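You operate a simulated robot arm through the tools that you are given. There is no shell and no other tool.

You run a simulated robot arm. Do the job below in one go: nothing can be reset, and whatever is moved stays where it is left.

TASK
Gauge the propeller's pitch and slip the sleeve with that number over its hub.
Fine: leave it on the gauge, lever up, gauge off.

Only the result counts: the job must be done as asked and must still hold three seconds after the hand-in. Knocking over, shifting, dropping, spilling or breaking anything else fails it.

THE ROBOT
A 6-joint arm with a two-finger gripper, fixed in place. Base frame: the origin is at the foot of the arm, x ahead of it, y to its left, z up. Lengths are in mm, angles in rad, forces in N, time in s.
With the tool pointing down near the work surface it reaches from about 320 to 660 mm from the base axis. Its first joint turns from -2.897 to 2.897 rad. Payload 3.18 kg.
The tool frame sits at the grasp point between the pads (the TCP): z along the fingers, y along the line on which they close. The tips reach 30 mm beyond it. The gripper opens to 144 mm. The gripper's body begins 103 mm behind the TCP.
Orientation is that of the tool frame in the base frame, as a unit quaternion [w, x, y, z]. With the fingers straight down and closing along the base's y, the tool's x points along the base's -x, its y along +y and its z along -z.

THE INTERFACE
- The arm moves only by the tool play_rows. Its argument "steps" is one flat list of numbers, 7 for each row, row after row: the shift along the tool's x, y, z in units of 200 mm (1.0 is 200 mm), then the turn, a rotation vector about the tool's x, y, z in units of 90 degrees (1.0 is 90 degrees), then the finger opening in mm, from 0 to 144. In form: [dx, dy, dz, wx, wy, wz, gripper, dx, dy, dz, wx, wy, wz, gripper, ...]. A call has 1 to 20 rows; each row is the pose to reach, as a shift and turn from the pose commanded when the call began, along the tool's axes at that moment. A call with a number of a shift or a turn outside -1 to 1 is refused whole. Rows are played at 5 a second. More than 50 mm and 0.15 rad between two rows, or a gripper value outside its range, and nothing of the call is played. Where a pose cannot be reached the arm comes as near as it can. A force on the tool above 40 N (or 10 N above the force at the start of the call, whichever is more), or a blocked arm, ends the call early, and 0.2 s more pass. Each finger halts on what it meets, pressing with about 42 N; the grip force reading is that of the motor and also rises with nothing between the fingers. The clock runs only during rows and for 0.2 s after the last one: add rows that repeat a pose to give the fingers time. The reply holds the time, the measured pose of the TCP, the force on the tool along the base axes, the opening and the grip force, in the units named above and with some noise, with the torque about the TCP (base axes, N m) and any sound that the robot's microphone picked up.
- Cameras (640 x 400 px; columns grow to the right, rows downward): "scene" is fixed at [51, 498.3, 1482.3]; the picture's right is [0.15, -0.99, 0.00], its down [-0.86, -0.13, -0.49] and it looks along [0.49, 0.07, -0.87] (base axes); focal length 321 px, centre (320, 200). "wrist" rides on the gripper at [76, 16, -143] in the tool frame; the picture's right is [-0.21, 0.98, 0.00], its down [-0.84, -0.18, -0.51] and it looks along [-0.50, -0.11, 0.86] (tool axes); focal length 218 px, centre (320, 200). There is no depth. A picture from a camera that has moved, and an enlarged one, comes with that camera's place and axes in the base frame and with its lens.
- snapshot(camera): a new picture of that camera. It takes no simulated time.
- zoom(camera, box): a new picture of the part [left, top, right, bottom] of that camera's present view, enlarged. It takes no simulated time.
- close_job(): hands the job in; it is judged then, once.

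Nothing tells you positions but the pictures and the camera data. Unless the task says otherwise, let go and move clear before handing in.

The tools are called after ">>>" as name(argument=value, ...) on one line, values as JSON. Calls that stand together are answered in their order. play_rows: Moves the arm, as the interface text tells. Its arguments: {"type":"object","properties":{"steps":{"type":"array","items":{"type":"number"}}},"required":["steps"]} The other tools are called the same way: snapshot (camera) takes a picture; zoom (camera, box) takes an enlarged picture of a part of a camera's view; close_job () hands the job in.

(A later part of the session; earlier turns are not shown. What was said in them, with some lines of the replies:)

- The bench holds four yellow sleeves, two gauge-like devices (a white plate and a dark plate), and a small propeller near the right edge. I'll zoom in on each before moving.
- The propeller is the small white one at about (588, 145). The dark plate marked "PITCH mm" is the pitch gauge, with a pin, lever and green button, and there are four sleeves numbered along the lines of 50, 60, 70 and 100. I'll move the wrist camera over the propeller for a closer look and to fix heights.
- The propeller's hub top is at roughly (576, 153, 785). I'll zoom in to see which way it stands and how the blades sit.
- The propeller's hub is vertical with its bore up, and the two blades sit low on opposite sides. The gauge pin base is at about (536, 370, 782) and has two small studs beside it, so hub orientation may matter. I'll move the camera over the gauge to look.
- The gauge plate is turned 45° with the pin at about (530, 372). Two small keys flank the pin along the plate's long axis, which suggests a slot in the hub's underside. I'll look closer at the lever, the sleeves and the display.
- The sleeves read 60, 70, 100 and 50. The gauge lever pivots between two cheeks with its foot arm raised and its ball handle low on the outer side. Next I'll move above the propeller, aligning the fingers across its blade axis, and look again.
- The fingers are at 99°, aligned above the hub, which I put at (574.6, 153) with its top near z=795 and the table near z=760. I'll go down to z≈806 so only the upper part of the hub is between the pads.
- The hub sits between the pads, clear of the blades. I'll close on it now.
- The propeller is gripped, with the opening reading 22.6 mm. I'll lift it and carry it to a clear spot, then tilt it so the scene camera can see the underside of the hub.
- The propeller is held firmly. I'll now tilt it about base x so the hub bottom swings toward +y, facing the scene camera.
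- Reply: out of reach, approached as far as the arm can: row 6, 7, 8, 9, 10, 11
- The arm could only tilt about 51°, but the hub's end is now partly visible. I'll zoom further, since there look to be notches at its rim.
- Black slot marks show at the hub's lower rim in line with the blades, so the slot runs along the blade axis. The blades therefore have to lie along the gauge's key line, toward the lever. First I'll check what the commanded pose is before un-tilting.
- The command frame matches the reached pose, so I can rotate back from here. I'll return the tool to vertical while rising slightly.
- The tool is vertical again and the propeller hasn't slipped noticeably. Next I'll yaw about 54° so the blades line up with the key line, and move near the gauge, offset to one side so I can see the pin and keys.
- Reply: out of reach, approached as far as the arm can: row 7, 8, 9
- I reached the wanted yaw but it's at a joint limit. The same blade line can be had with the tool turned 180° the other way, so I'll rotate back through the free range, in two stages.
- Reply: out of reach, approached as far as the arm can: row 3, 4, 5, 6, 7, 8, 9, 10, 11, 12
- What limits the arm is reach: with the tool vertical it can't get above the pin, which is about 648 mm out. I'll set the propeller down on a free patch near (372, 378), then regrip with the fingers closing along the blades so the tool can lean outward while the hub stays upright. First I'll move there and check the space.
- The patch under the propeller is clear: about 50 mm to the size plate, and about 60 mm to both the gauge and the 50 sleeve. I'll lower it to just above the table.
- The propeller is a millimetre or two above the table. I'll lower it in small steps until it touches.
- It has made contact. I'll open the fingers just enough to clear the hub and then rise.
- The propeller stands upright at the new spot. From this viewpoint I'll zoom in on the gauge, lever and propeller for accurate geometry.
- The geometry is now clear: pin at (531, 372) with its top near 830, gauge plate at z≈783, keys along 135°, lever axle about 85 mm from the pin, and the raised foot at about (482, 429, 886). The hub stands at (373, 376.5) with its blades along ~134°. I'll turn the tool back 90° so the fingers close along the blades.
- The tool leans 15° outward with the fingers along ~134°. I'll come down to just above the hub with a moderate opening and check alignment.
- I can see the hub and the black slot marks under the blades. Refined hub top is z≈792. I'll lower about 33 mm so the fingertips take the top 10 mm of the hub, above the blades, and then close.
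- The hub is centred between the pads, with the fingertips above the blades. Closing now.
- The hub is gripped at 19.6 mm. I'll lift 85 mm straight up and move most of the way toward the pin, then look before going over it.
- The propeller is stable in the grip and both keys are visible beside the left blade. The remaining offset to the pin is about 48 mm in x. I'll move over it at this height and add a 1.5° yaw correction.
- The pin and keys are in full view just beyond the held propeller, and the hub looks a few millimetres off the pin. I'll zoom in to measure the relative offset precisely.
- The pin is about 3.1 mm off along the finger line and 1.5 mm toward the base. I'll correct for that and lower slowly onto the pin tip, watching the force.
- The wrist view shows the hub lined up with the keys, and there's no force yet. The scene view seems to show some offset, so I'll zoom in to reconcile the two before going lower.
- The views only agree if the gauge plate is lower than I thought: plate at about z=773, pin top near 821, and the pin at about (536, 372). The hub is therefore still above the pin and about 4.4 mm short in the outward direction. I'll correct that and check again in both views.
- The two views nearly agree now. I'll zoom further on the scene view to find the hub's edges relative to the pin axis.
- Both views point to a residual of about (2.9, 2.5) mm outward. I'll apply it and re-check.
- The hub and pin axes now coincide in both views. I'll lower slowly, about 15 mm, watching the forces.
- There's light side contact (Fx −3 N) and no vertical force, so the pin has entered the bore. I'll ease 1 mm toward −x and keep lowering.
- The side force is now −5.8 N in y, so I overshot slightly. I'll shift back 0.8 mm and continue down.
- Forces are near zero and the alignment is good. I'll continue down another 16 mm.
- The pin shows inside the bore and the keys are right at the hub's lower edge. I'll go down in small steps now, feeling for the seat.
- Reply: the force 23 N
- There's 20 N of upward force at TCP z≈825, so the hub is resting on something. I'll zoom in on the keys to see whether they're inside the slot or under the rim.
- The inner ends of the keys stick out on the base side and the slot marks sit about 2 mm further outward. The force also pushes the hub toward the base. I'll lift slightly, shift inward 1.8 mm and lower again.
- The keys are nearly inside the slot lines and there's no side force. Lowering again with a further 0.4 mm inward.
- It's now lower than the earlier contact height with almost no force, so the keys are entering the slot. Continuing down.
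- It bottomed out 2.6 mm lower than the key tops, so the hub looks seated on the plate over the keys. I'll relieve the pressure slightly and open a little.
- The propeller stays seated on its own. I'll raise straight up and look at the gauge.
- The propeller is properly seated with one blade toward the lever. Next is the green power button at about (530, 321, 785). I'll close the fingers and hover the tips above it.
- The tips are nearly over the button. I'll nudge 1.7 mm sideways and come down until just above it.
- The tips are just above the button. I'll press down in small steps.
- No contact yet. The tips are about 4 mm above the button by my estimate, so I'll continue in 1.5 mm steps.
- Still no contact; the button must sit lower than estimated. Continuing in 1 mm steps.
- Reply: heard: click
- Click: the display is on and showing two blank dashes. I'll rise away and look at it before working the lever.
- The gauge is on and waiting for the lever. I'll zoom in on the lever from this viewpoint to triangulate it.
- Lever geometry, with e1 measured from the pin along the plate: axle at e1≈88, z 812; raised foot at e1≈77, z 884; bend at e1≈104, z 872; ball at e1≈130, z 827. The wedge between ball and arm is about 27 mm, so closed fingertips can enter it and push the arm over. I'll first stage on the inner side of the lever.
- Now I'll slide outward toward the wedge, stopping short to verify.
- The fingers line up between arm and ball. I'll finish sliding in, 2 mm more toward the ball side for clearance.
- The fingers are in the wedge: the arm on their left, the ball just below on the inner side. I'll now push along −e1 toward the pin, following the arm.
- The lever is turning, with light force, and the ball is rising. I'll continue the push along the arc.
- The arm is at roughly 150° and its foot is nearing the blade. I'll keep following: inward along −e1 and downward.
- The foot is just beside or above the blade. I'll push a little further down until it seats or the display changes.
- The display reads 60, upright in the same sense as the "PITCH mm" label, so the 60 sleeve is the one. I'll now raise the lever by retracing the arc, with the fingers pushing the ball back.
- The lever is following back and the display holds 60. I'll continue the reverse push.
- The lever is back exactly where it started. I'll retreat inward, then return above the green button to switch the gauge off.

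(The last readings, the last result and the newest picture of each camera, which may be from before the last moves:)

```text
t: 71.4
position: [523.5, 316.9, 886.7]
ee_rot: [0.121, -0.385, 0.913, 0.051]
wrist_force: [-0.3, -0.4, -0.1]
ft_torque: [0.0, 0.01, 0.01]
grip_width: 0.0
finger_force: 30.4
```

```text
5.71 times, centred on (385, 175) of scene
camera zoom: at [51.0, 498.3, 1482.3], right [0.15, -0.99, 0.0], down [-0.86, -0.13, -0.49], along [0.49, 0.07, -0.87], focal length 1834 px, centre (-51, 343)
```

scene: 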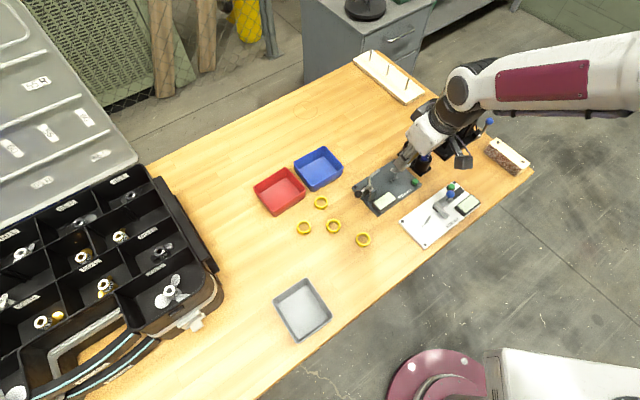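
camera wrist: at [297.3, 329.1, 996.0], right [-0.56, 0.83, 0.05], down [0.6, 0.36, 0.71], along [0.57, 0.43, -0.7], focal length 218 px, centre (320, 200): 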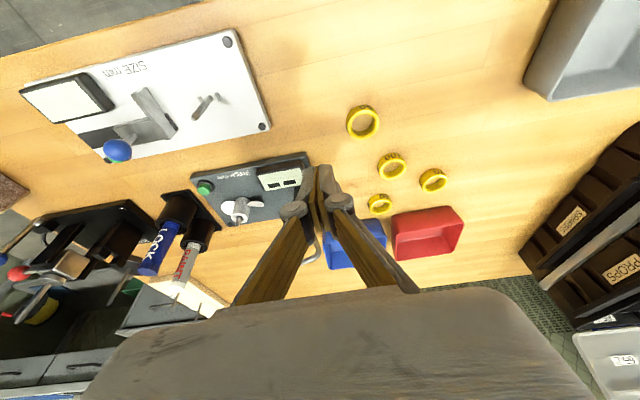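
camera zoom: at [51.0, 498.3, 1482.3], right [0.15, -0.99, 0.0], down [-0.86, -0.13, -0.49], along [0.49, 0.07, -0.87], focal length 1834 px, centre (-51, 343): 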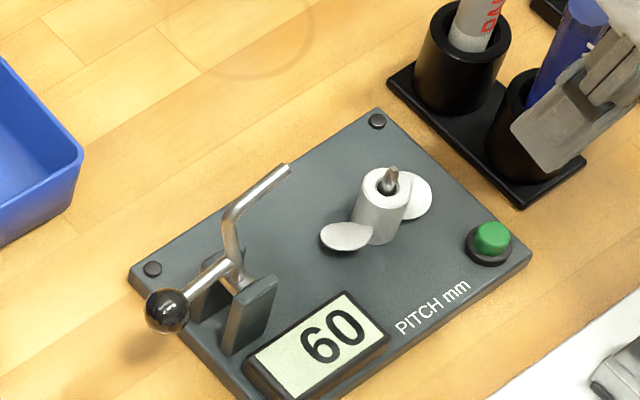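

The lever is up and the display shows 60. I'll press the button again at the spot that worked before.

>>> play_rows(steps=[0.03, -0.0055, 0.11, 0, 0, 0, 0, 0.06, -0.0055, 0.22, 0, 0, 0, 0, 0.085, -0.0055, 0.31, 0, 0, 0, 0, 0.1, -0.0055, 0.361, 0, 0, 0, 0, 0.1, -0.0055, 0.361, 0, 0, 0, 0])

>>> play_rows(steps=[0.0026, 0, 0.0097, 0, 0, 0, 0, 0.0046, 0, 0.0169, 0, 0, 0, 0])

>>> play_rows(steps=[0.0013, 0, 0.0048, 0, 0, 0, 0, 0.0026, 0, 0.0097, 0, 0, 0, 0])

>>> zoom(camera="scene", box=[340, 140, 430, 210])

```text
t: 72.6
position: [525.5, 315.8, 811.2]
ee_rot: [0.12, -0.385, 0.914, 0.049]
wrist_force: [0.6, -1.0, -0.3]
ft_torque: [-0.03, 0.04, -0.02]
grip_width: 0.0
finger_force: 31.0
```

```text
t: 73.2
position: [524.6, 316.1, 808.2]
ee_rot: [0.122, -0.385, 0.914, 0.051]
wrist_force: [-0.7, -0.4, 1.7]
ft_torque: [-0.02, 0.01, 0.0]
grip_width: 6.2
finger_force: 30.3
```

```text
t: 73.8
position: [524.6, 316.3, 806.9]
ee_rot: [0.122, -0.385, 0.913, 0.05]
wrist_force: [0.4, -1.0, 1.6]
ft_torque: [-0.04, -0.02, -0.02]
grip_width: 6.2
finger_force: 30.7
heard: click
```

```text
5.71 times, centred on (385, 175) of scene
camera zoom: at [51.0, 498.3, 1482.3], right [0.15, -0.99, 0.0], down [-0.86, -0.13, -0.49], along [0.49, 0.07, -0.87], focal length 1834 px, centre (-51, 343)
```

zoom: 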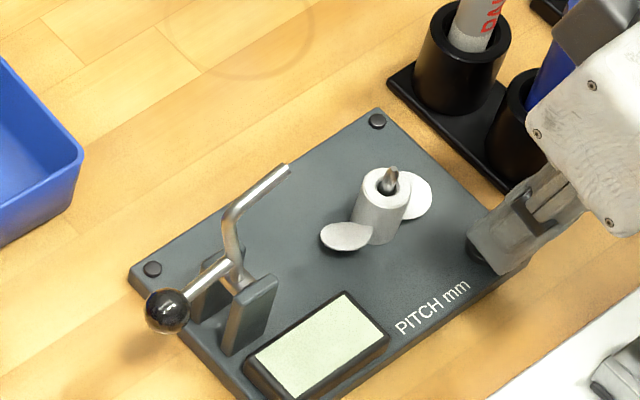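

The gauge is off, the lever is up and the propeller is in place. I'll rise and move round the inner side of the lever toward the 60 sleeve, at about (442, 553) near the blue tray.

>>> play_rows(steps=[-0.0065, 0, -0.0242, 0, 0, 0, 0, -0.052, 0, -0.194, 0, 0, 0, 0, -0.104, 0, -0.387, 0, 0, 0, 0, -0.064, 0.195, -0.398, 0, 0, 0, 10, -0.024, 0.39, -0.41, 0, 0, 0, 30, 0.016, 0.585, -0.421, 0, 0, 0, 50, 0.056, 0.779, -0.432, 0, 0, 0, 60, 0.056, 0.779, -0.432, 0, 0, 0, 60])

>>> snapshot(camera="wrist")

```text
t: 75.6
position: [389.4, 402.2, 886.6]
ee_rot: [0.121, -0.385, 0.913, 0.051]
wrist_force: [0.2, -0.6, 0.8]
ft_torque: [-0.04, -0.04, -0.02]
grip_width: 60.1
finger_force: 0.1
```

```text
taken
camera wrist: at [300.9, 332.1, 1005.1], right [-0.56, 0.83, 0.05], down [0.6, 0.36, 0.71], along [0.57, 0.43, -0.7], focal length 218 px, centre (320, 200)
```

wrist: 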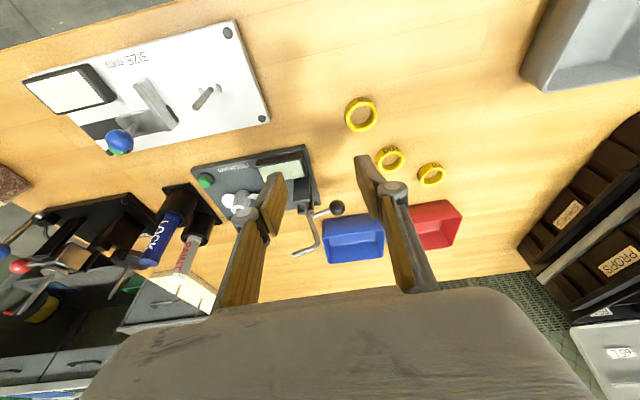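

>>> play_rows(steps=[-0.076, 0.105, 0.02, -0.0087, -0.0185, -0.0322, 60, -0.152, 0.21, 0.04, -0.0173, -0.037, -0.0645, 60, -0.229, 0.3155, 0.061, -0.026, -0.0556, -0.0967, 60, -0.229, 0.3155, 0.061, -0.026, -0.0556, -0.0967, 60])

>>> snapshot(camera="wrist")

>>> zoom(camera="wrist", box=[260, 100, 400, 200])

```text
t: 76.6
position: [378.2, 479.8, 885.7]
ee_rot: [0.156, -0.454, 0.874, 0.075]
wrist_force: [-0.8, 0.3, 0.4]
ft_torque: [0.0, 0.02, 0.02]
grip_width: 59.9
finger_force: 0.0
```

```text
taken
camera wrist: at [294.4, 389.2, 994.1], right [-0.69, 0.73, 0.06], down [0.5, 0.4, 0.77], along [0.53, 0.56, -0.64], focal length 218 px, centre (320, 200)
```

wrist: 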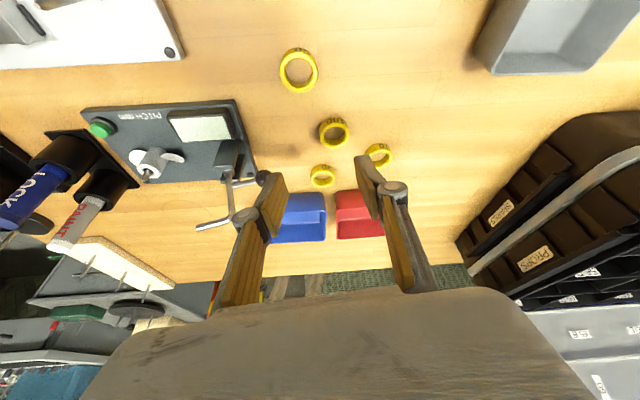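

```text
4.00 times, centred on (330, 150) of wrist
camera zoom: at [294.4, 389.2, 994.1], right [-0.69, 0.73, 0.06], down [0.5, 0.4, 0.77], along [0.53, 0.56, -0.64], focal length 873 px, centre (280, 400)
```

zoom: 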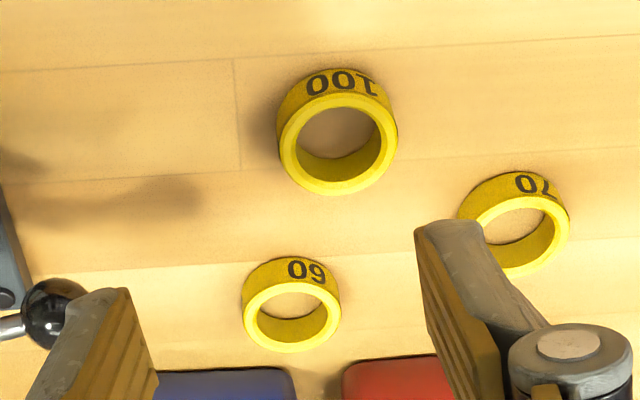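

The 60 sleeve is confirmed at about (442.5, 553), with its top near z=772. I'll approach at height, clear of the lever ball, and then hover above it.

>>> play_rows(steps=[-0.07, 0.004, 0.04, -0.0035, 0, 0, 54, -0.1425, 0.009, 0.0825, -0.0071, 0, 0, 54, -0.244, -0.0165, 0.226, -0.0071, 0, 0, 54, -0.345, -0.0425, 0.369, -0.0071, 0, 0, 54, -0.345, -0.0425, 0.369, -0.0071, 0, 0, 54])

>>> zoom(camera="wrist", box=[240, 100, 400, 220])

>>> zoom(camera="scene", box=[290, 150, 390, 230])

```text
t: 77.8
position: [437.4, 547.8, 840.1]
ee_rot: [0.154, -0.453, 0.874, 0.081]
wrist_force: [0.7, -0.7, 0.4]
ft_torque: [0.01, 0.03, 0.01]
grip_width: 54.1
finger_force: 0.1
```

```text
3.33 times, centred on (320, 160) of wrist
camera zoom: at [355.4, 457.4, 948.5], right [-0.69, 0.72, 0.07], down [0.5, 0.4, 0.76], along [0.52, 0.56, -0.64], focal length 728 px, centre (320, 333)
```

zoom: 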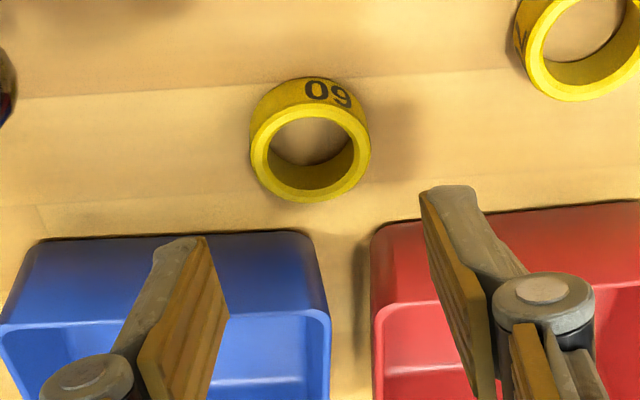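

```text
5.00 times, centred on (340, 190) of scene
camera zoom: at [51.0, 498.3, 1482.3], right [0.15, -0.99, 0.0], down [-0.86, -0.13, -0.49], along [0.49, 0.07, -0.87], focal length 1605 px, centre (220, 250)
```

zoom: 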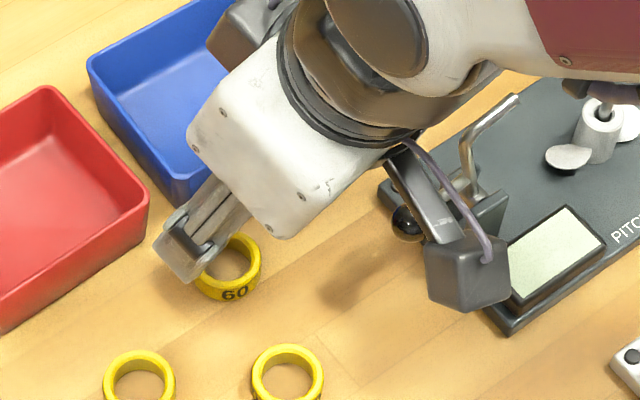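

The sleeve is centred between the fingers, with about 18 mm clearance to the trays. I'll descend so the fingertips straddle its upper half.

>>> play_rows(steps=[0.024, 0, 0.075, 0, 0, 0, 54, 0.048, 0, 0.15, 0, 0, 0, 54, 0.06, 0, 0.188, 0, 0, 0, 54, 0.069, 0, 0.216, 0, 0, 0, 54, 0.069, 0, 0.216, 0, 0, 0, 54])

>>> zoom(camera="wrist", box=[240, 120, 400, 240])

>>> zoom(camera="scene", box=[300, 180, 350, 220])

```text
t: 79.0
position: [438.0, 549.7, 795.1]
ee_rot: [0.153, -0.453, 0.874, 0.081]
wrist_force: [0.6, 1.2, 0.6]
ft_torque: [-0.02, 0.01, 0.0]
grip_width: 54.0
finger_force: 0.0
```

```text
3.33 times, centred on (320, 180) of wrist
camera zoom: at [355.8, 458.5, 903.0], right [-0.69, 0.72, 0.07], down [0.5, 0.4, 0.76], along [0.52, 0.56, -0.64], focal length 728 px, centre (320, 267)
```

zoom: 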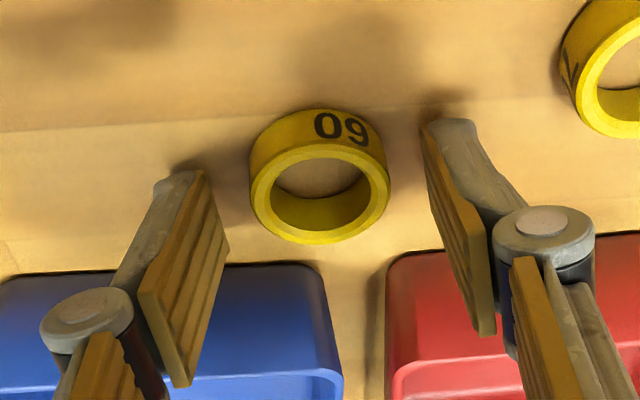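

```text
10.00 times, centred on (325, 200) of scene
camera zoom: at [51.0, 498.3, 1482.3], right [0.15, -0.99, 0.0], down [-0.86, -0.13, -0.49], along [0.49, 0.07, -0.87], focal length 3209 px, centre (270, 200)
```

zoom: 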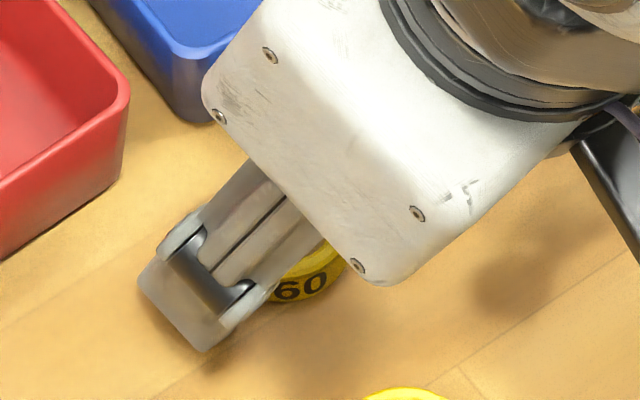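

The sleeve is centred. Closing on it.

>>> play_rows(steps=[0, 0, 0, 0, 0, 0, 42, 0, 0, 0, 0, 0, 0, 26, 0, 0, 0, 0, 0, 0, 26, 0, 0, 0, 0, 0, 0, 26])

>>> zoom(camera="wrist", box=[240, 120, 400, 240])

```text
t: 80.0
position: [438.0, 547.6, 795.1]
ee_rot: [0.154, -0.453, 0.874, 0.08]
wrist_force: [-0.6, -0.5, -0.4]
ft_torque: [0.0, -0.02, -0.01]
grip_width: 34.5
finger_force: 41.9
```

```text
3.33 times, centred on (320, 180) of wrist
camera zoom: at [355.8, 458.4, 903.1], right [-0.69, 0.72, 0.07], down [0.5, 0.4, 0.76], along [0.52, 0.56, -0.64], focal length 728 px, centre (320, 267)
```

zoom: 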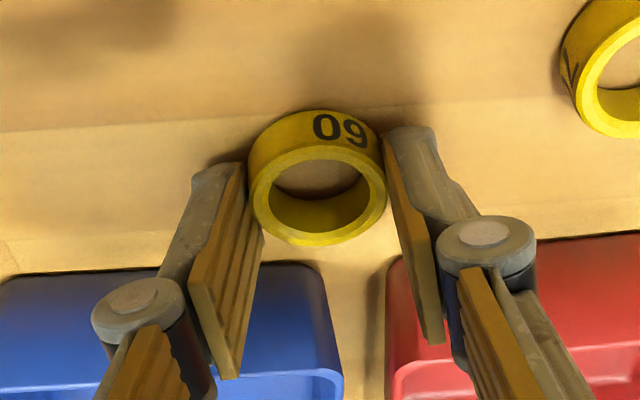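

The sleeve is gripped at 34.5 mm. I'll lift it gently and carry it back inward, clear of trays and lever.

>>> play_rows(steps=[-0.01, 0, -0.0275, 0, 0, 0, 26, -0.035, 0, -0.095, 0, 0, 0, 26, -0.06, 0, -0.164, 0, 0, 0, 26, 0.03, 0.01, -0.277, 0, 0, 0, 26, 0.12, 0.02, -0.39, 0, 0, 0, 26, 0.214, 0.0305, -0.5035, 0, 0, 0, 26, 0.214, 0.0305, -0.5035, 0, 0, 0, 26])

>>> zoom(camera="wrist", box=[240, 120, 400, 240])

>>> zoom(camera="scene", box=[300, 150, 420, 240])

```text
t: 81.6
position: [389.9, 490.1, 874.7]
ee_rot: [0.153, -0.454, 0.874, 0.082]
wrist_force: [0.1, 0.4, 0.1]
ft_torque: [-0.06, 0.02, -0.01]
grip_width: 34.2
finger_force: 42.4
```

```text
3.33 times, centred on (320, 180) of wrist
camera zoom: at [307.6, 399.8, 983.0], right [-0.69, 0.72, 0.07], down [0.5, 0.4, 0.76], along [0.52, 0.56, -0.64], focal length 728 px, centre (320, 267)
```

zoom: 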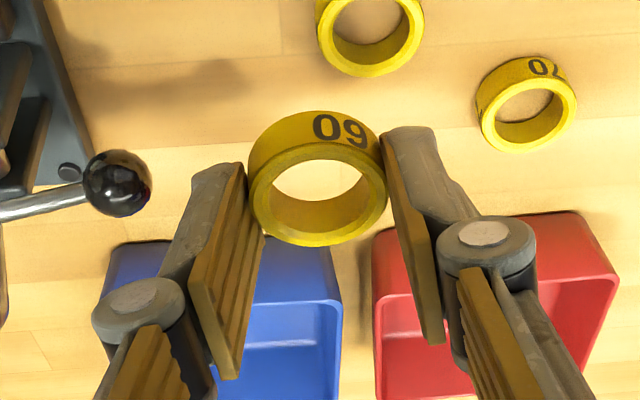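

```text
4.44 times, centred on (360, 195) of scene
camera zoom: at [51.0, 498.3, 1482.3], right [0.15, -0.99, 0.0], down [-0.86, -0.13, -0.49], along [0.49, 0.07, -0.87], focal length 1426 px, centre (142, 222)
```

zoom: 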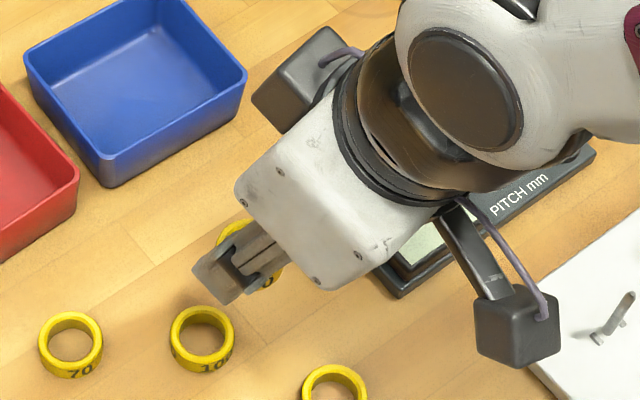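

The sleeve is held level. I'll carry it around the inner side of the lever to a point short of the hub.

>>> play_rows(steps=[0.1075, -0.092, -0.045, 0, 0, 0, 26, 0.215, -0.185, -0.09, 0, 0, 0, 26, 0.3225, -0.277, -0.1345, 0, 0, 0, 26, 0.3335, -0.448, -0.139, 0, 0, 0, 26, 0.3445, -0.62, -0.143, 0, 0, 0, 26, 0.3555, -0.791, -0.1475, 0, 0, 0, 26, 0.3555, -0.791, -0.1475, 0, 0, 0, 26])

>>> zoom(camera="wrist", box=[220, 100, 420, 240])

```text
t: 83.2
position: [475.8, 338.1, 876.7]
ee_rot: [0.154, -0.454, 0.874, 0.082]
wrist_force: [0.5, 0.2, -0.5]
ft_torque: [0.01, 0.01, 0.04]
grip_width: 34.5
finger_force: 42.0
```

```text
2.86 times, centred on (320, 170) of wrist
camera zoom: at [392.8, 246.7, 985.3], right [-0.69, 0.72, 0.07], down [0.5, 0.4, 0.76], along [0.52, 0.56, -0.64], focal length 624 px, centre (320, 286)
```

zoom: 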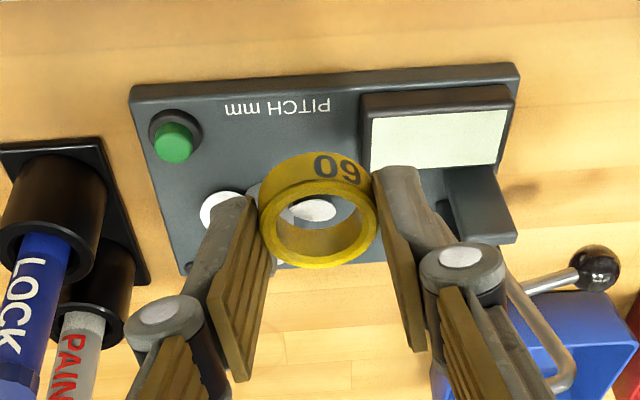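

The display is off and the sleeve is steady. I'll move over the hub, keeping the sleeve bottom about 20 mm above the pin tip, and check alignment.

>>> play_rows(steps=[-0.09, -0.048, 0.032, 0, 0, 0, 26, -0.18, -0.096, 0.064, 0, 0, 0, 26, -0.2645, -0.1435, 0.0965, 0, 0, 0, 26, -0.2645, -0.1435, 0.0965, 0, 0, 0, 26])

>>> zoom(camera="wrist", box=[260, 110, 380, 200])

>>> zoom(camera="scene", box=[380, 150, 420, 185])

```text
t: 84.2
position: [530.7, 365.9, 878.8]
ee_rot: [0.153, -0.453, 0.875, 0.08]
wrist_force: [0.6, -0.4, 0.7]
ft_torque: [-0.01, 0.03, -0.01]
grip_width: 34.7
finger_force: 42.4
```

```text
4.44 times, centred on (320, 155) of wrist
camera zoom: at [448.5, 276.1, 986.4], right [-0.69, 0.72, 0.07], down [0.5, 0.4, 0.76], along [0.52, 0.56, -0.64], focal length 970 px, centre (320, 400)
```

zoom: 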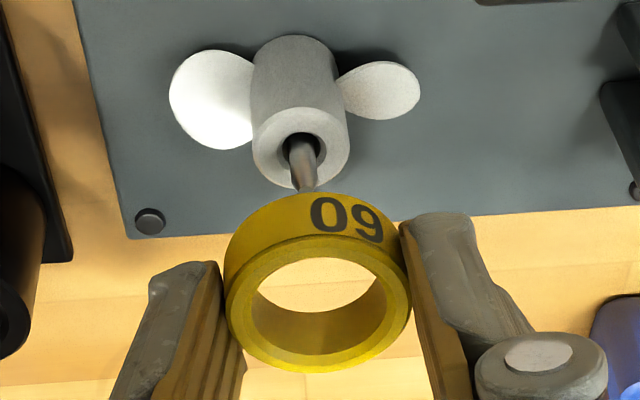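

```text
11.43 times, centred on (400, 168) of scene
camera zoom: at [51.0, 498.3, 1482.3], right [0.15, -0.99, 0.0], down [-0.86, -0.13, -0.49], along [0.49, 0.07, -0.87], focal length 3668 px, centre (-594, 571)
```

zoom: 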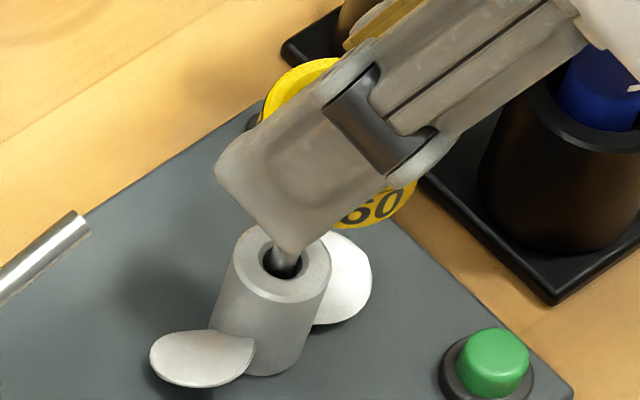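

Laterally the wrist view is aligned to within 0.5 mm. I'll zoom in on the scene view to check the other direction.

>>> zoom(camera="scene", box=[386, 148, 410, 178])

>>> zoom(camera="wrist", box=[290, 115, 350, 160])

```text
13.33 times, centred on (398, 163) of scene
camera zoom: at [51.0, 498.3, 1482.3], right [0.15, -0.99, 0.0], down [-0.86, -0.13, -0.49], along [0.49, 0.07, -0.87], focal length 4279 px, centre (-720, 693)
```

zoom: 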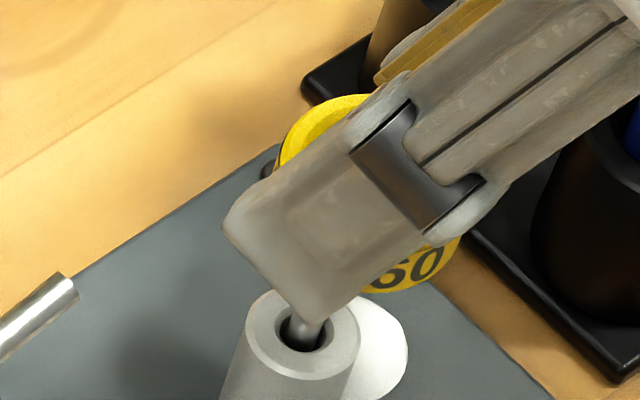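

```text
8.89 times, centred on (320, 138) of wrist
camera zoom: at [448.5, 276.1, 986.4], right [-0.69, 0.72, 0.07], down [0.5, 0.4, 0.76], along [0.52, 0.56, -0.64], focal length 1940 px, centre (320, 756)
```

zoom: 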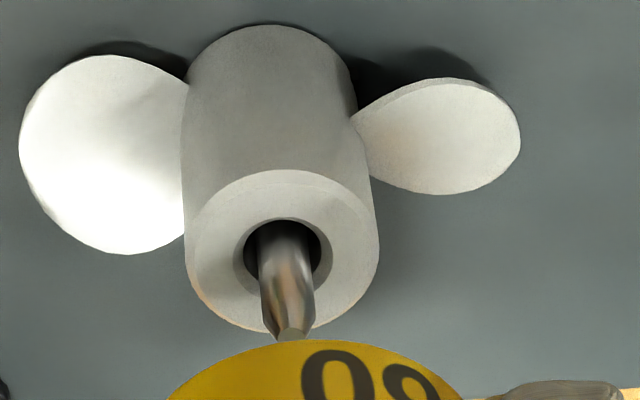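

The scene view shows the sleeve about 2.7 mm short in the outward direction. I'll correct that and lower 22 mm to just above the hub, then re-check.

>>> play_rows(steps=[-0.011, -0.0028, 0.004, 0, 0, 0, 26, 0.0009, -0.0028, 0.0368, 0, 0, 0, 26, 0.0146, -0.0028, 0.0743, 0, 0, 0, 26, 0.0267, -0.0028, 0.1072, 0, 0, 0, 26, 0.0267, -0.0028, 0.1072, 0, 0, 0, 26])

>>> zoom(camera="wrist", box=[260, 110, 380, 200])

>>> zoom(camera="scene", box=[386, 152, 410, 182])

```text
t: 85.4
position: [532.6, 368.2, 854.9]
ee_rot: [0.154, -0.453, 0.874, 0.081]
wrist_force: [-0.5, -0.5, -0.6]
ft_torque: [0.0, 0.03, 0.01]
grip_width: 34.6
finger_force: 42.5
```

```text
4.44 times, centred on (320, 155) of wrist
camera zoom: at [450.5, 277.5, 964.0], right [-0.69, 0.72, 0.07], down [0.5, 0.4, 0.76], along [0.52, 0.56, -0.64], focal length 970 px, centre (320, 400)
```

zoom: 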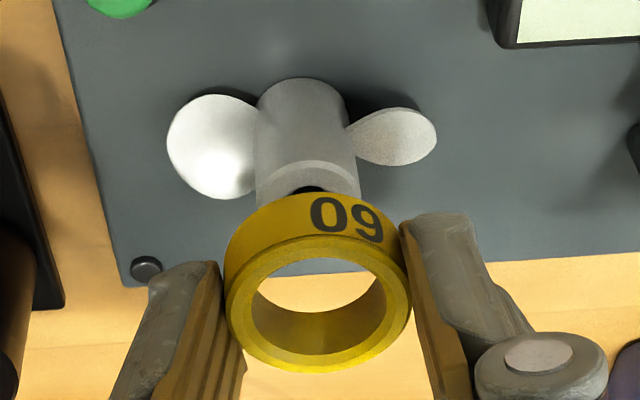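

```text
13.33 times, centred on (398, 167) of scene
camera zoom: at [51.0, 498.3, 1482.3], right [0.15, -0.99, 0.0], down [-0.86, -0.13, -0.49], along [0.49, 0.07, -0.87], focal length 4279 px, centre (-720, 640)
```

zoom: 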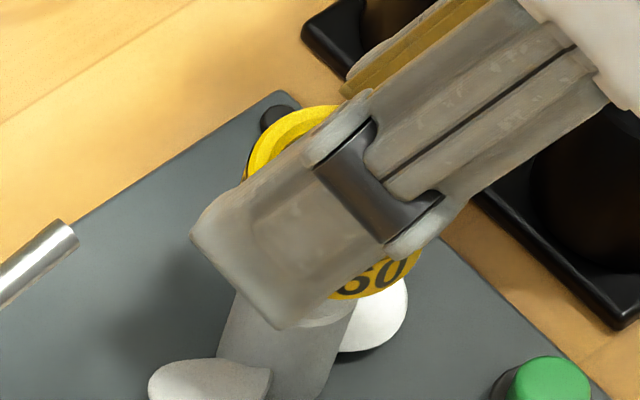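

Nearly aligned. I'll add another 1.3 mm outward and lower 10 mm, then check.

>>> play_rows(steps=[-0.0062, -0.0015, 0.0022, 0, 0, 0, 26, 0.0024, -0.0015, 0.0257, 0, 0, 0, 26, 0.011, -0.0015, 0.0491, 0, 0, 0, 26, 0.011, -0.0015, 0.0491, 0, 0, 0, 26])

>>> zoom(camera="wrist", box=[260, 110, 380, 200])

>>> zoom(camera="scene", box=[386, 152, 410, 182])

```text
t: 86.4
position: [534.2, 369.1, 846.2]
ee_rot: [0.154, -0.454, 0.874, 0.079]
wrist_force: [-0.7, 0.0, 0.6]
ft_torque: [0.01, 0.0, 0.02]
grip_width: 34.3
finger_force: 41.6
```

```text
4.44 times, centred on (320, 155) of wrist
camera zoom: at [451.5, 278.3, 953.8], right [-0.69, 0.72, 0.07], down [0.5, 0.4, 0.76], along [0.52, 0.56, -0.64], focal length 970 px, centre (320, 400)
```

zoom: 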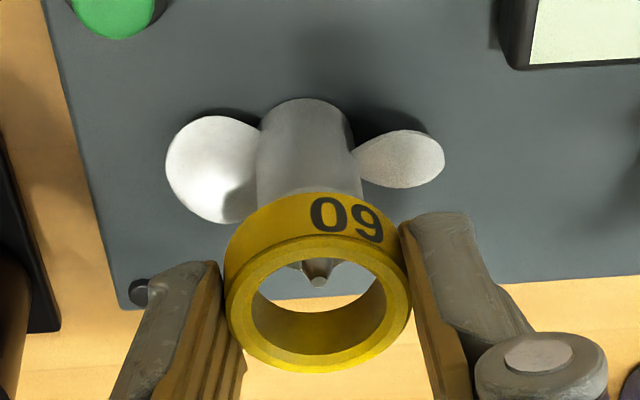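

```text
13.33 times, centred on (398, 167) of scene
camera zoom: at [51.0, 498.3, 1482.3], right [0.15, -0.99, 0.0], down [-0.86, -0.13, -0.49], along [0.49, 0.07, -0.87], focal length 4279 px, centre (-720, 640)
```

zoom: 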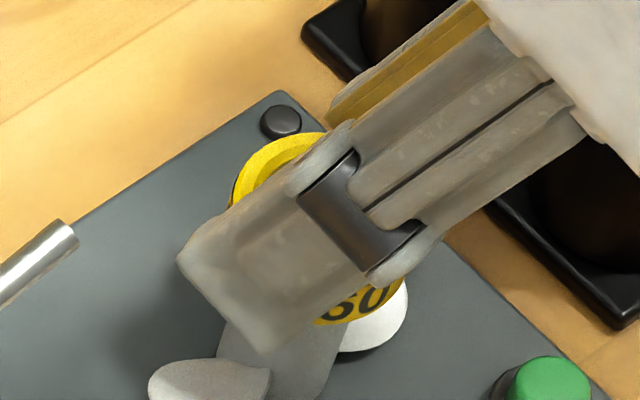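

The pin tip shows through the sleeve, off by about 1 mm at most. I'll make a last 0.8 mm tweak and lower gently over the hub rim, checking force.

>>> play_rows(steps=[-0.0039, 0.0011, 0.0014, 0, 0, 0, 26, -0.0005, 0.0011, 0.0108, 0, 0, 0, 26, 0.003, 0.0011, 0.0202, 0, 0, 0, 26, 0.0064, 0.0011, 0.0295, 0, 0, 0, 26])

>>> play_rows(steps=[0.0026, 0, 0.007, 0, 0, 0, 26, 0.0051, 0, 0.0141, 0, 0, 0, 26])

>>> zoom(camera="wrist", box=[260, 110, 380, 200])

>>> zoom(camera="scene", box=[386, 152, 410, 182])

```text
t: 87.4
position: [534.2, 369.5, 841.9]
ee_rot: [0.154, -0.454, 0.874, 0.081]
wrist_force: [-0.4, -0.9, -0.2]
ft_torque: [-0.03, 0.0, -0.03]
grip_width: 34.6
finger_force: 41.5
```

```text
t: 88.0
position: [534.2, 369.9, 837.9]
ee_rot: [0.153, -0.454, 0.874, 0.081]
wrist_force: [0.7, -0.2, -0.4]
ft_torque: [-0.02, 0.01, 0.04]
grip_width: 34.4
finger_force: 42.1
```

```text
4.44 times, centred on (320, 155) of wrist
camera zoom: at [451.9, 279.2, 945.2], right [-0.69, 0.72, 0.07], down [0.5, 0.4, 0.76], along [0.52, 0.56, -0.64], focal length 970 px, centre (320, 400)
```

zoom: 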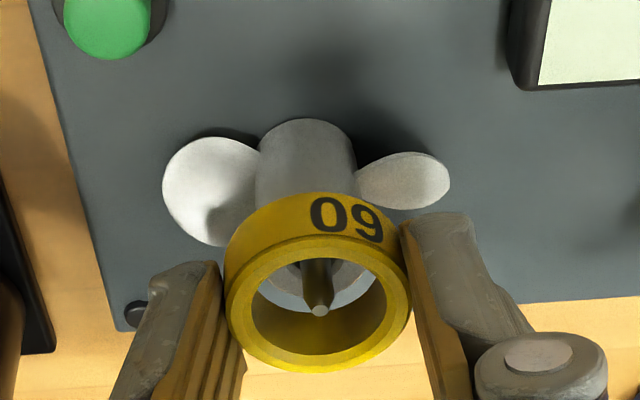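

```text
13.33 times, centred on (398, 167) of scene
camera zoom: at [51.0, 498.3, 1482.3], right [0.15, -0.99, 0.0], down [-0.86, -0.13, -0.49], along [0.49, 0.07, -0.87], focal length 4279 px, centre (-720, 640)
```

zoom: 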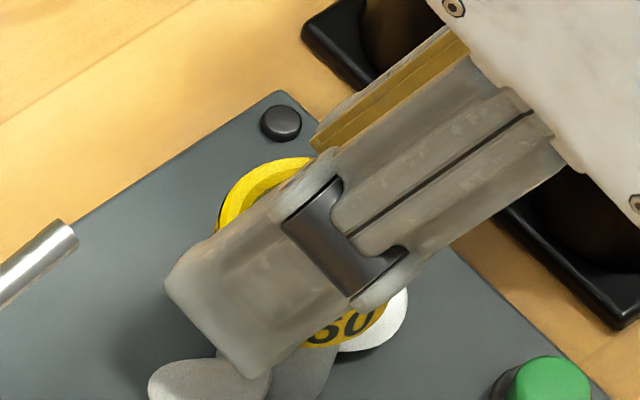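

No contact so far. I'll zoom in through the sleeve's opening to see how the hub sits relative to the sleeve wall.

>>> zoom(camera="wrist", box=[295, 148, 345, 198])

```text
8.00 times, centred on (320, 173) of wrist
camera zoom: at [451.9, 279.2, 945.2], right [-0.69, 0.72, 0.07], down [0.5, 0.4, 0.76], along [0.52, 0.56, -0.64], focal length 1746 px, centre (320, 416)
```

zoom: 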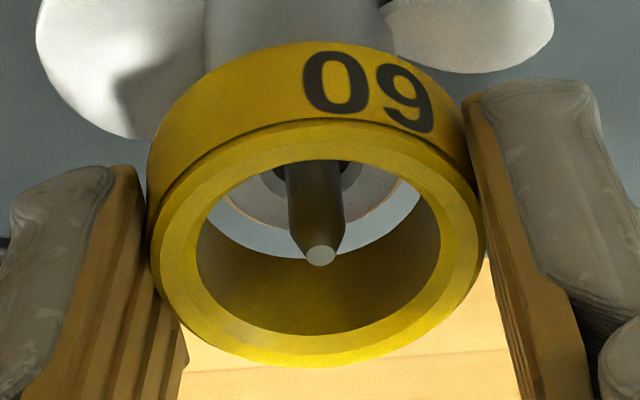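

By the scene view the sleeve bottom is still about 2–3 mm above the hub top and nearly concentric. I'll tweak about 1 mm outward and go down slowly.

>>> play_rows(steps=[-0.0043, 0.0014, 0.0016, 0, 0, 0, 26, -0.0026, 0.0014, 0.0063, 0, 0, 0, 26, -0.0009, 0.0014, 0.011, 0, 0, 0, 26, 0.0008, 0.0014, 0.0157, 0, 0, 0, 26])

>>> zoom(camera="wrist", box=[295, 148, 345, 198])

>>> zoom(camera="scene", box=[386, 155, 410, 185])

```text
t: 89.0
position: [535.0, 371.5, 834.1]
ee_rot: [0.154, -0.453, 0.874, 0.081]
wrist_force: [0.1, -1.5, -0.7]
ft_torque: [0.02, 0.02, 0.04]
grip_width: 34.2
finger_force: 42.0
```

```text
8.00 times, centred on (320, 173) of wrist
camera zoom: at [452.2, 280.3, 942.0], right [-0.69, 0.72, 0.07], down [0.5, 0.4, 0.77], along [0.52, 0.56, -0.64], focal length 1746 px, centre (320, 416)
```

zoom: 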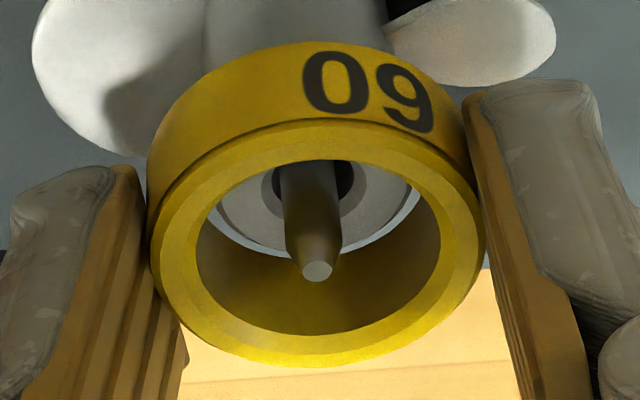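

```text
13.33 times, centred on (398, 170) of scene
camera zoom: at [51.0, 498.3, 1482.3], right [0.15, -0.99, 0.0], down [-0.86, -0.13, -0.49], along [0.49, 0.07, -0.87], focal length 4279 px, centre (-720, 600)
```

zoom: 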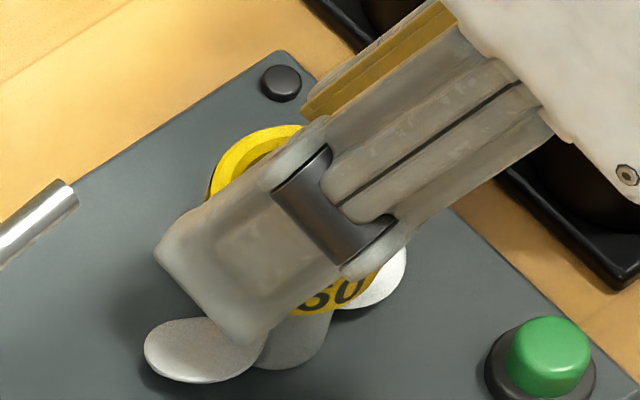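

No force, and the hub face now fills the sleeve's lower opening. Continuing down.

>>> play_rows(steps=[0.0017, 0, 0.0047, 0, 0, 0, 26, 0.0034, 0, 0.0094, 0, 0, 0, 26, 0.0051, 0, 0.0141, 0, 0, 0, 26])

>>> zoom(camera="wrist", box=[295, 148, 345, 198])

>>> zoom(camera="scene", box=[386, 155, 410, 185])

```text
t: 89.8
position: [534.0, 370.0, 830.9]
ee_rot: [0.154, -0.454, 0.874, 0.081]
wrist_force: [0.3, -0.2, -0.1]
ft_torque: [0.0, -0.02, 0.01]
grip_width: 34.5
finger_force: 41.9
```

```text
8.00 times, centred on (320, 173) of wrist
camera zoom: at [452.3, 279.9, 939.2], right [-0.69, 0.72, 0.07], down [0.5, 0.4, 0.76], along [0.52, 0.56, -0.64], focal length 1746 px, centre (320, 416)
```

zoom: 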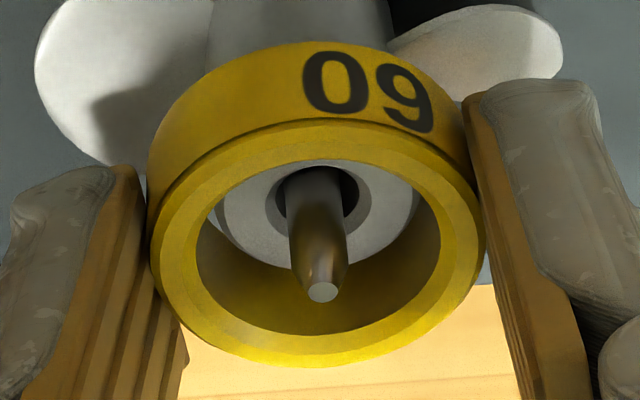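

```text
13.33 times, centred on (398, 170) of scene
camera zoom: at [51.0, 498.3, 1482.3], right [0.15, -0.99, 0.0], down [-0.86, -0.13, -0.49], along [0.49, 0.07, -0.87], focal length 4279 px, centre (-720, 600)
```

zoom: 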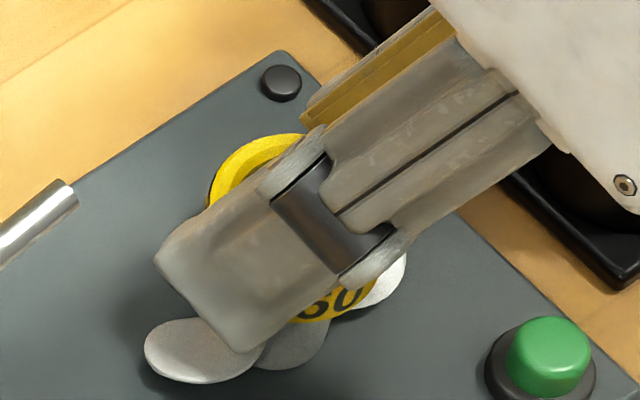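

>>> play_rows(steps=[0.0017, 0, 0.0047, 0, 0, 0, 26, 0.0034, 0, 0.0094, 0, 0, 0, 26, 0.0051, 0, 0.0141, 0, 0, 0, 26])

>>> zoom(camera="wrist", box=[295, 148, 345, 198])

```text
t: 90.6
position: [534.0, 370.5, 829.6]
ee_rot: [0.154, -0.453, 0.874, 0.081]
wrist_force: [0.3, -0.1, 0.3]
ft_torque: [-0.05, 0.01, 0.04]
grip_width: 34.3
finger_force: 41.9
```

```text
8.00 times, centred on (320, 173) of wrist
camera zoom: at [452.0, 280.1, 936.1], right [-0.69, 0.72, 0.07], down [0.5, 0.4, 0.76], along [0.52, 0.56, -0.64], focal length 1746 px, centre (320, 416)
```

zoom: 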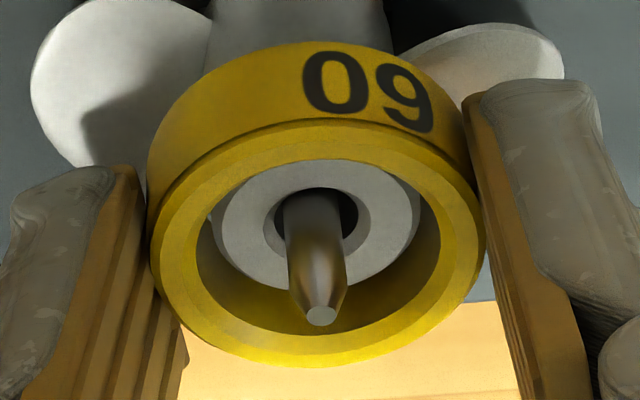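

The hub top is now clearly inside the sleeve. I'll lower further until it rests on the blades.

>>> play_rows(steps=[0.0017, 0, 0.0047, 0, 0, 0, 26, 0.0034, 0, 0.0094, 0, 0, 0, 26, 0.0051, 0, 0.0141, 0, 0, 0, 26])

>>> zoom(camera="wrist", box=[280, 120, 360, 200])

>>> zoom(camera="scene", box=[386, 155, 410, 185])

```text
t: 91.4
position: [534.8, 371.4, 824.2]
ee_rot: [0.153, -0.454, 0.874, 0.081]
wrist_force: [0.3, 0.2, 0.0]
ft_torque: [0.0, -0.01, 0.02]
grip_width: 34.2
finger_force: 41.9
```

```text
5.00 times, centred on (320, 160) of wrist
camera zoom: at [452.1, 280.1, 933.0], right [-0.69, 0.72, 0.07], down [0.5, 0.4, 0.76], along [0.52, 0.56, -0.64], focal length 1091 px, centre (320, 400)
```

zoom: 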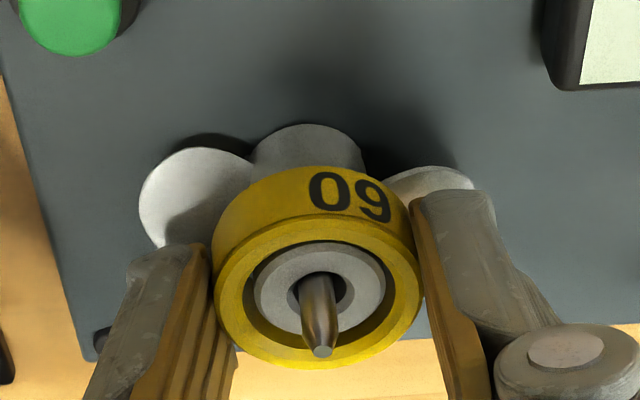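

```text
13.33 times, centred on (398, 170) of scene
camera zoom: at [51.0, 498.3, 1482.3], right [0.15, -0.99, 0.0], down [-0.86, -0.13, -0.49], along [0.49, 0.07, -0.87], focal length 4279 px, centre (-720, 600)
```

zoom: 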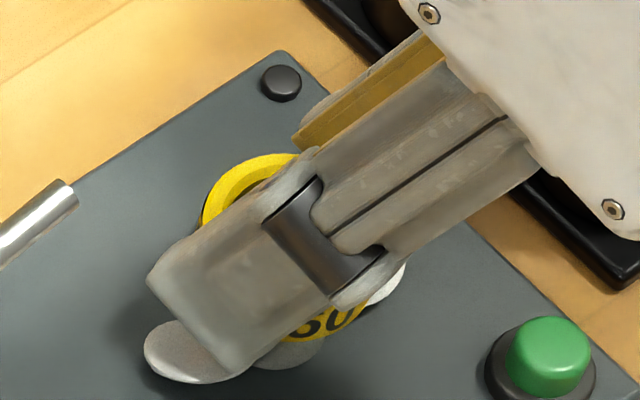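

>>> play_rows(steps=[0.0017, 0, 0.0047, 0, 0, 0, 26, 0.0034, 0, 0.0094, 0, 0, 0, 26])

>>> play_rows(steps=[0.0009, 0, 0.0024, 0, 0, 0, 26, 0.0017, 0, 0.0047, 0, 0, 0, 26])

>>> zoom(camera="wrist", box=[280, 120, 360, 200])

```text
t: 92.0
position: [534.4, 371.4, 824.0]
ee_rot: [0.154, -0.454, 0.874, 0.081]
wrist_force: [-0.8, -0.8, 0.5]
ft_torque: [0.02, 0.02, -0.05]
grip_width: 34.2
finger_force: 41.5
```

```text
t: 92.6
position: [534.4, 371.4, 822.4]
ee_rot: [0.154, -0.454, 0.874, 0.081]
wrist_force: [-2.9, -2.6, 4.9]
ft_torque: [-0.02, 0.05, 0.02]
grip_width: 34.3
finger_force: 41.9
```

```text
5.00 times, centred on (320, 160) of wrist
camera zoom: at [452.1, 280.0, 930.7], right [-0.69, 0.72, 0.07], down [0.5, 0.4, 0.77], along [0.52, 0.56, -0.64], focal length 1091 px, centre (320, 400)
```

zoom: 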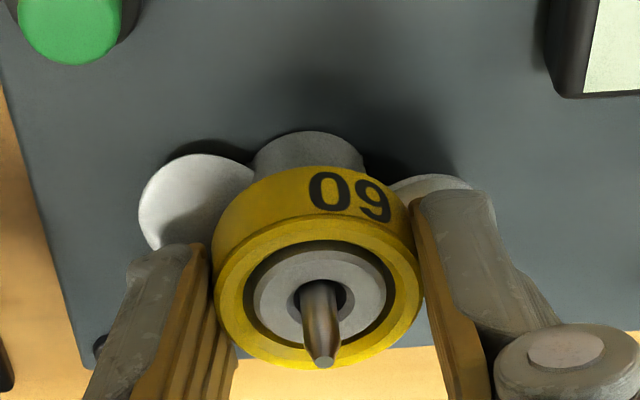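

It's touching down on the blades at about 5 N, with the hub well inside the sleeve. I'll release and rise.

>>> play_rows(steps=[0, 0, 0, 0, 0, 0, 34, 0, 0, 0, 0, 0, 0, 40, 0, 0, 0, 0, 0, 0, 46, 0, 0, 0, 0, 0, 0, 46])

>>> zoom(camera="wrist", box=[280, 120, 360, 200])

```text
t: 93.6
position: [534.0, 372.4, 823.6]
ee_rot: [0.154, -0.453, 0.874, 0.081]
wrist_force: [-0.3, -0.5, -0.1]
ft_torque: [0.0, -0.02, 0.03]
grip_width: 45.9
finger_force: 0.2
```

```text
5.00 times, centred on (320, 160) of wrist
camera zoom: at [452.2, 280.0, 930.4], right [-0.69, 0.72, 0.07], down [0.5, 0.4, 0.76], along [0.52, 0.56, -0.64], focal length 1091 px, centre (320, 400)
```

zoom: 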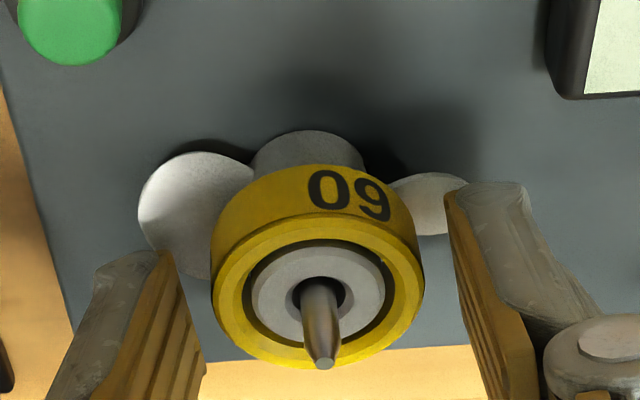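

The sleeve stays on the hub. I'll rise straight up and retreat clear of the bench items.

>>> play_rows(steps=[-0.017, 0, -0.047, 0, 0, 0, 48, -0.06, 0, -0.164, 0, 0, 0, 50, -0.094, 0, -0.258, 0, 0, 0, 50, 0.08, 0, -0.36, 0, 0, 0, 50, 0.26, 0, -0.5, 0, 0, 0, 50, 0.44, 0, -0.62, 0, 0, 0, 50, 0.44, 0, -0.62, 0, 0, 0, 50])

>>> snapshot(camera="scene")

>>> zoom(camera="scene", box=[345, 145, 425, 215])

>>> snapshot(camera="wrist")

```text
t: 95.2
position: [461.1, 269.3, 908.5]
ee_rot: [0.154, -0.454, 0.874, 0.08]
wrist_force: [0.9, -0.2, -0.6]
ft_torque: [0.02, -0.01, -0.02]
grip_width: 49.8
finger_force: 0.1
```

```text
taken
```

scene: 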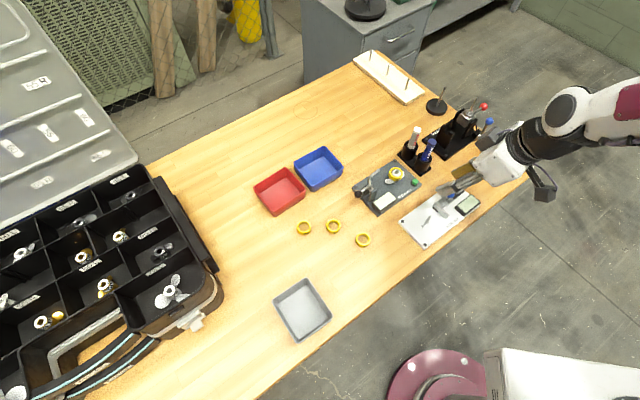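

```text
5.71 times, centred on (385, 180) of scene
camera zoom: at [51.0, 498.3, 1482.3], right [0.15, -0.99, 0.0], down [-0.86, -0.13, -0.49], along [0.49, 0.07, -0.87], focal length 1834 px, centre (-51, 314)
```

zoom: 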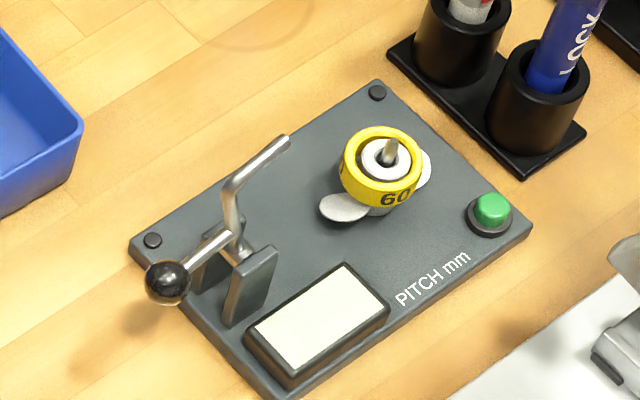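

```text
taken
camera wrist: at [379.7, 177.9, 1016.3], right [-0.69, 0.72, 0.07], down [0.5, 0.4, 0.77], along [0.52, 0.56, -0.64], focal length 218 px, centre (320, 200)
```

wrist: 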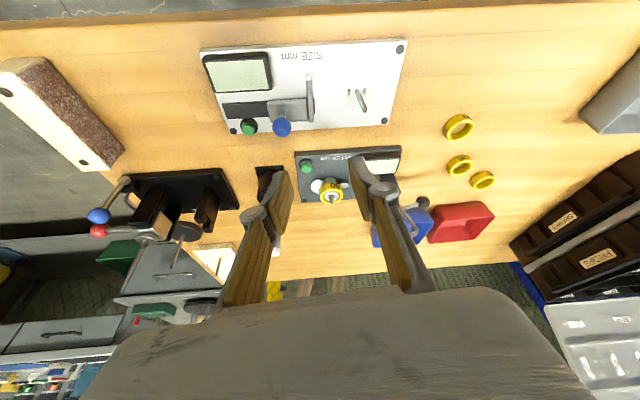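

>>> zoom(camera="scene", box=[380, 160, 415, 190])

>>> zoom(camera="wrist", box=[290, 140, 410, 220])

```text
13.33 times, centred on (398, 175) of scene
camera zoom: at [51.0, 498.3, 1482.3], right [0.15, -0.99, 0.0], down [-0.86, -0.13, -0.49], along [0.49, 0.07, -0.87], focal length 4279 px, centre (-713, 533)
```

zoom: 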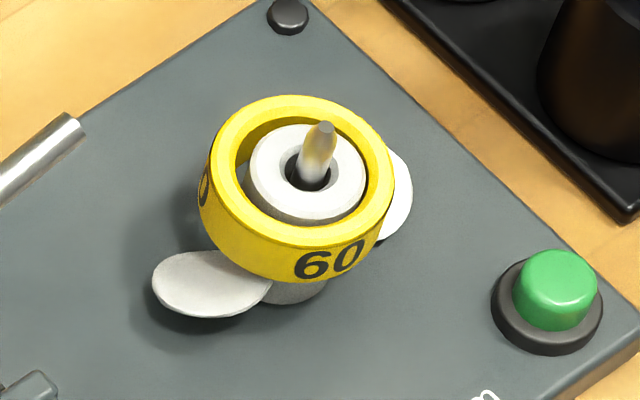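

```text
5.00 times, centred on (350, 180) of wrist
camera zoom: at [379.7, 177.9, 1016.3], right [-0.69, 0.72, 0.07], down [0.5, 0.4, 0.77], along [0.52, 0.56, -0.64], focal length 1091 px, centre (170, 300)
```

zoom: 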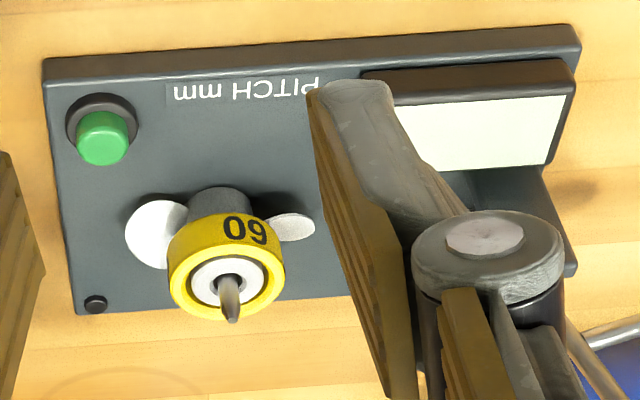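

The job looks done. The 60 sleeve sits over the hub, resting on the blades, with the hub showing inside it. The propeller is on the gauge, the lever is up, the display is off, and the arm is clear with nothing else disturbed, so I'm handing in.

>>> close_job()

```text
The job is handed in.
```

The propeller's pitch measured 60 mm, and the sleeve marked 60 is now over its hub, resting on the blades.

I left the propeller seated on the pitch gauge with the lever up and the gauge switched off, as you allowed. The arm let go and moved clear before I handed in. In the last pictures, nothing else on the bench had been knocked or shifted.
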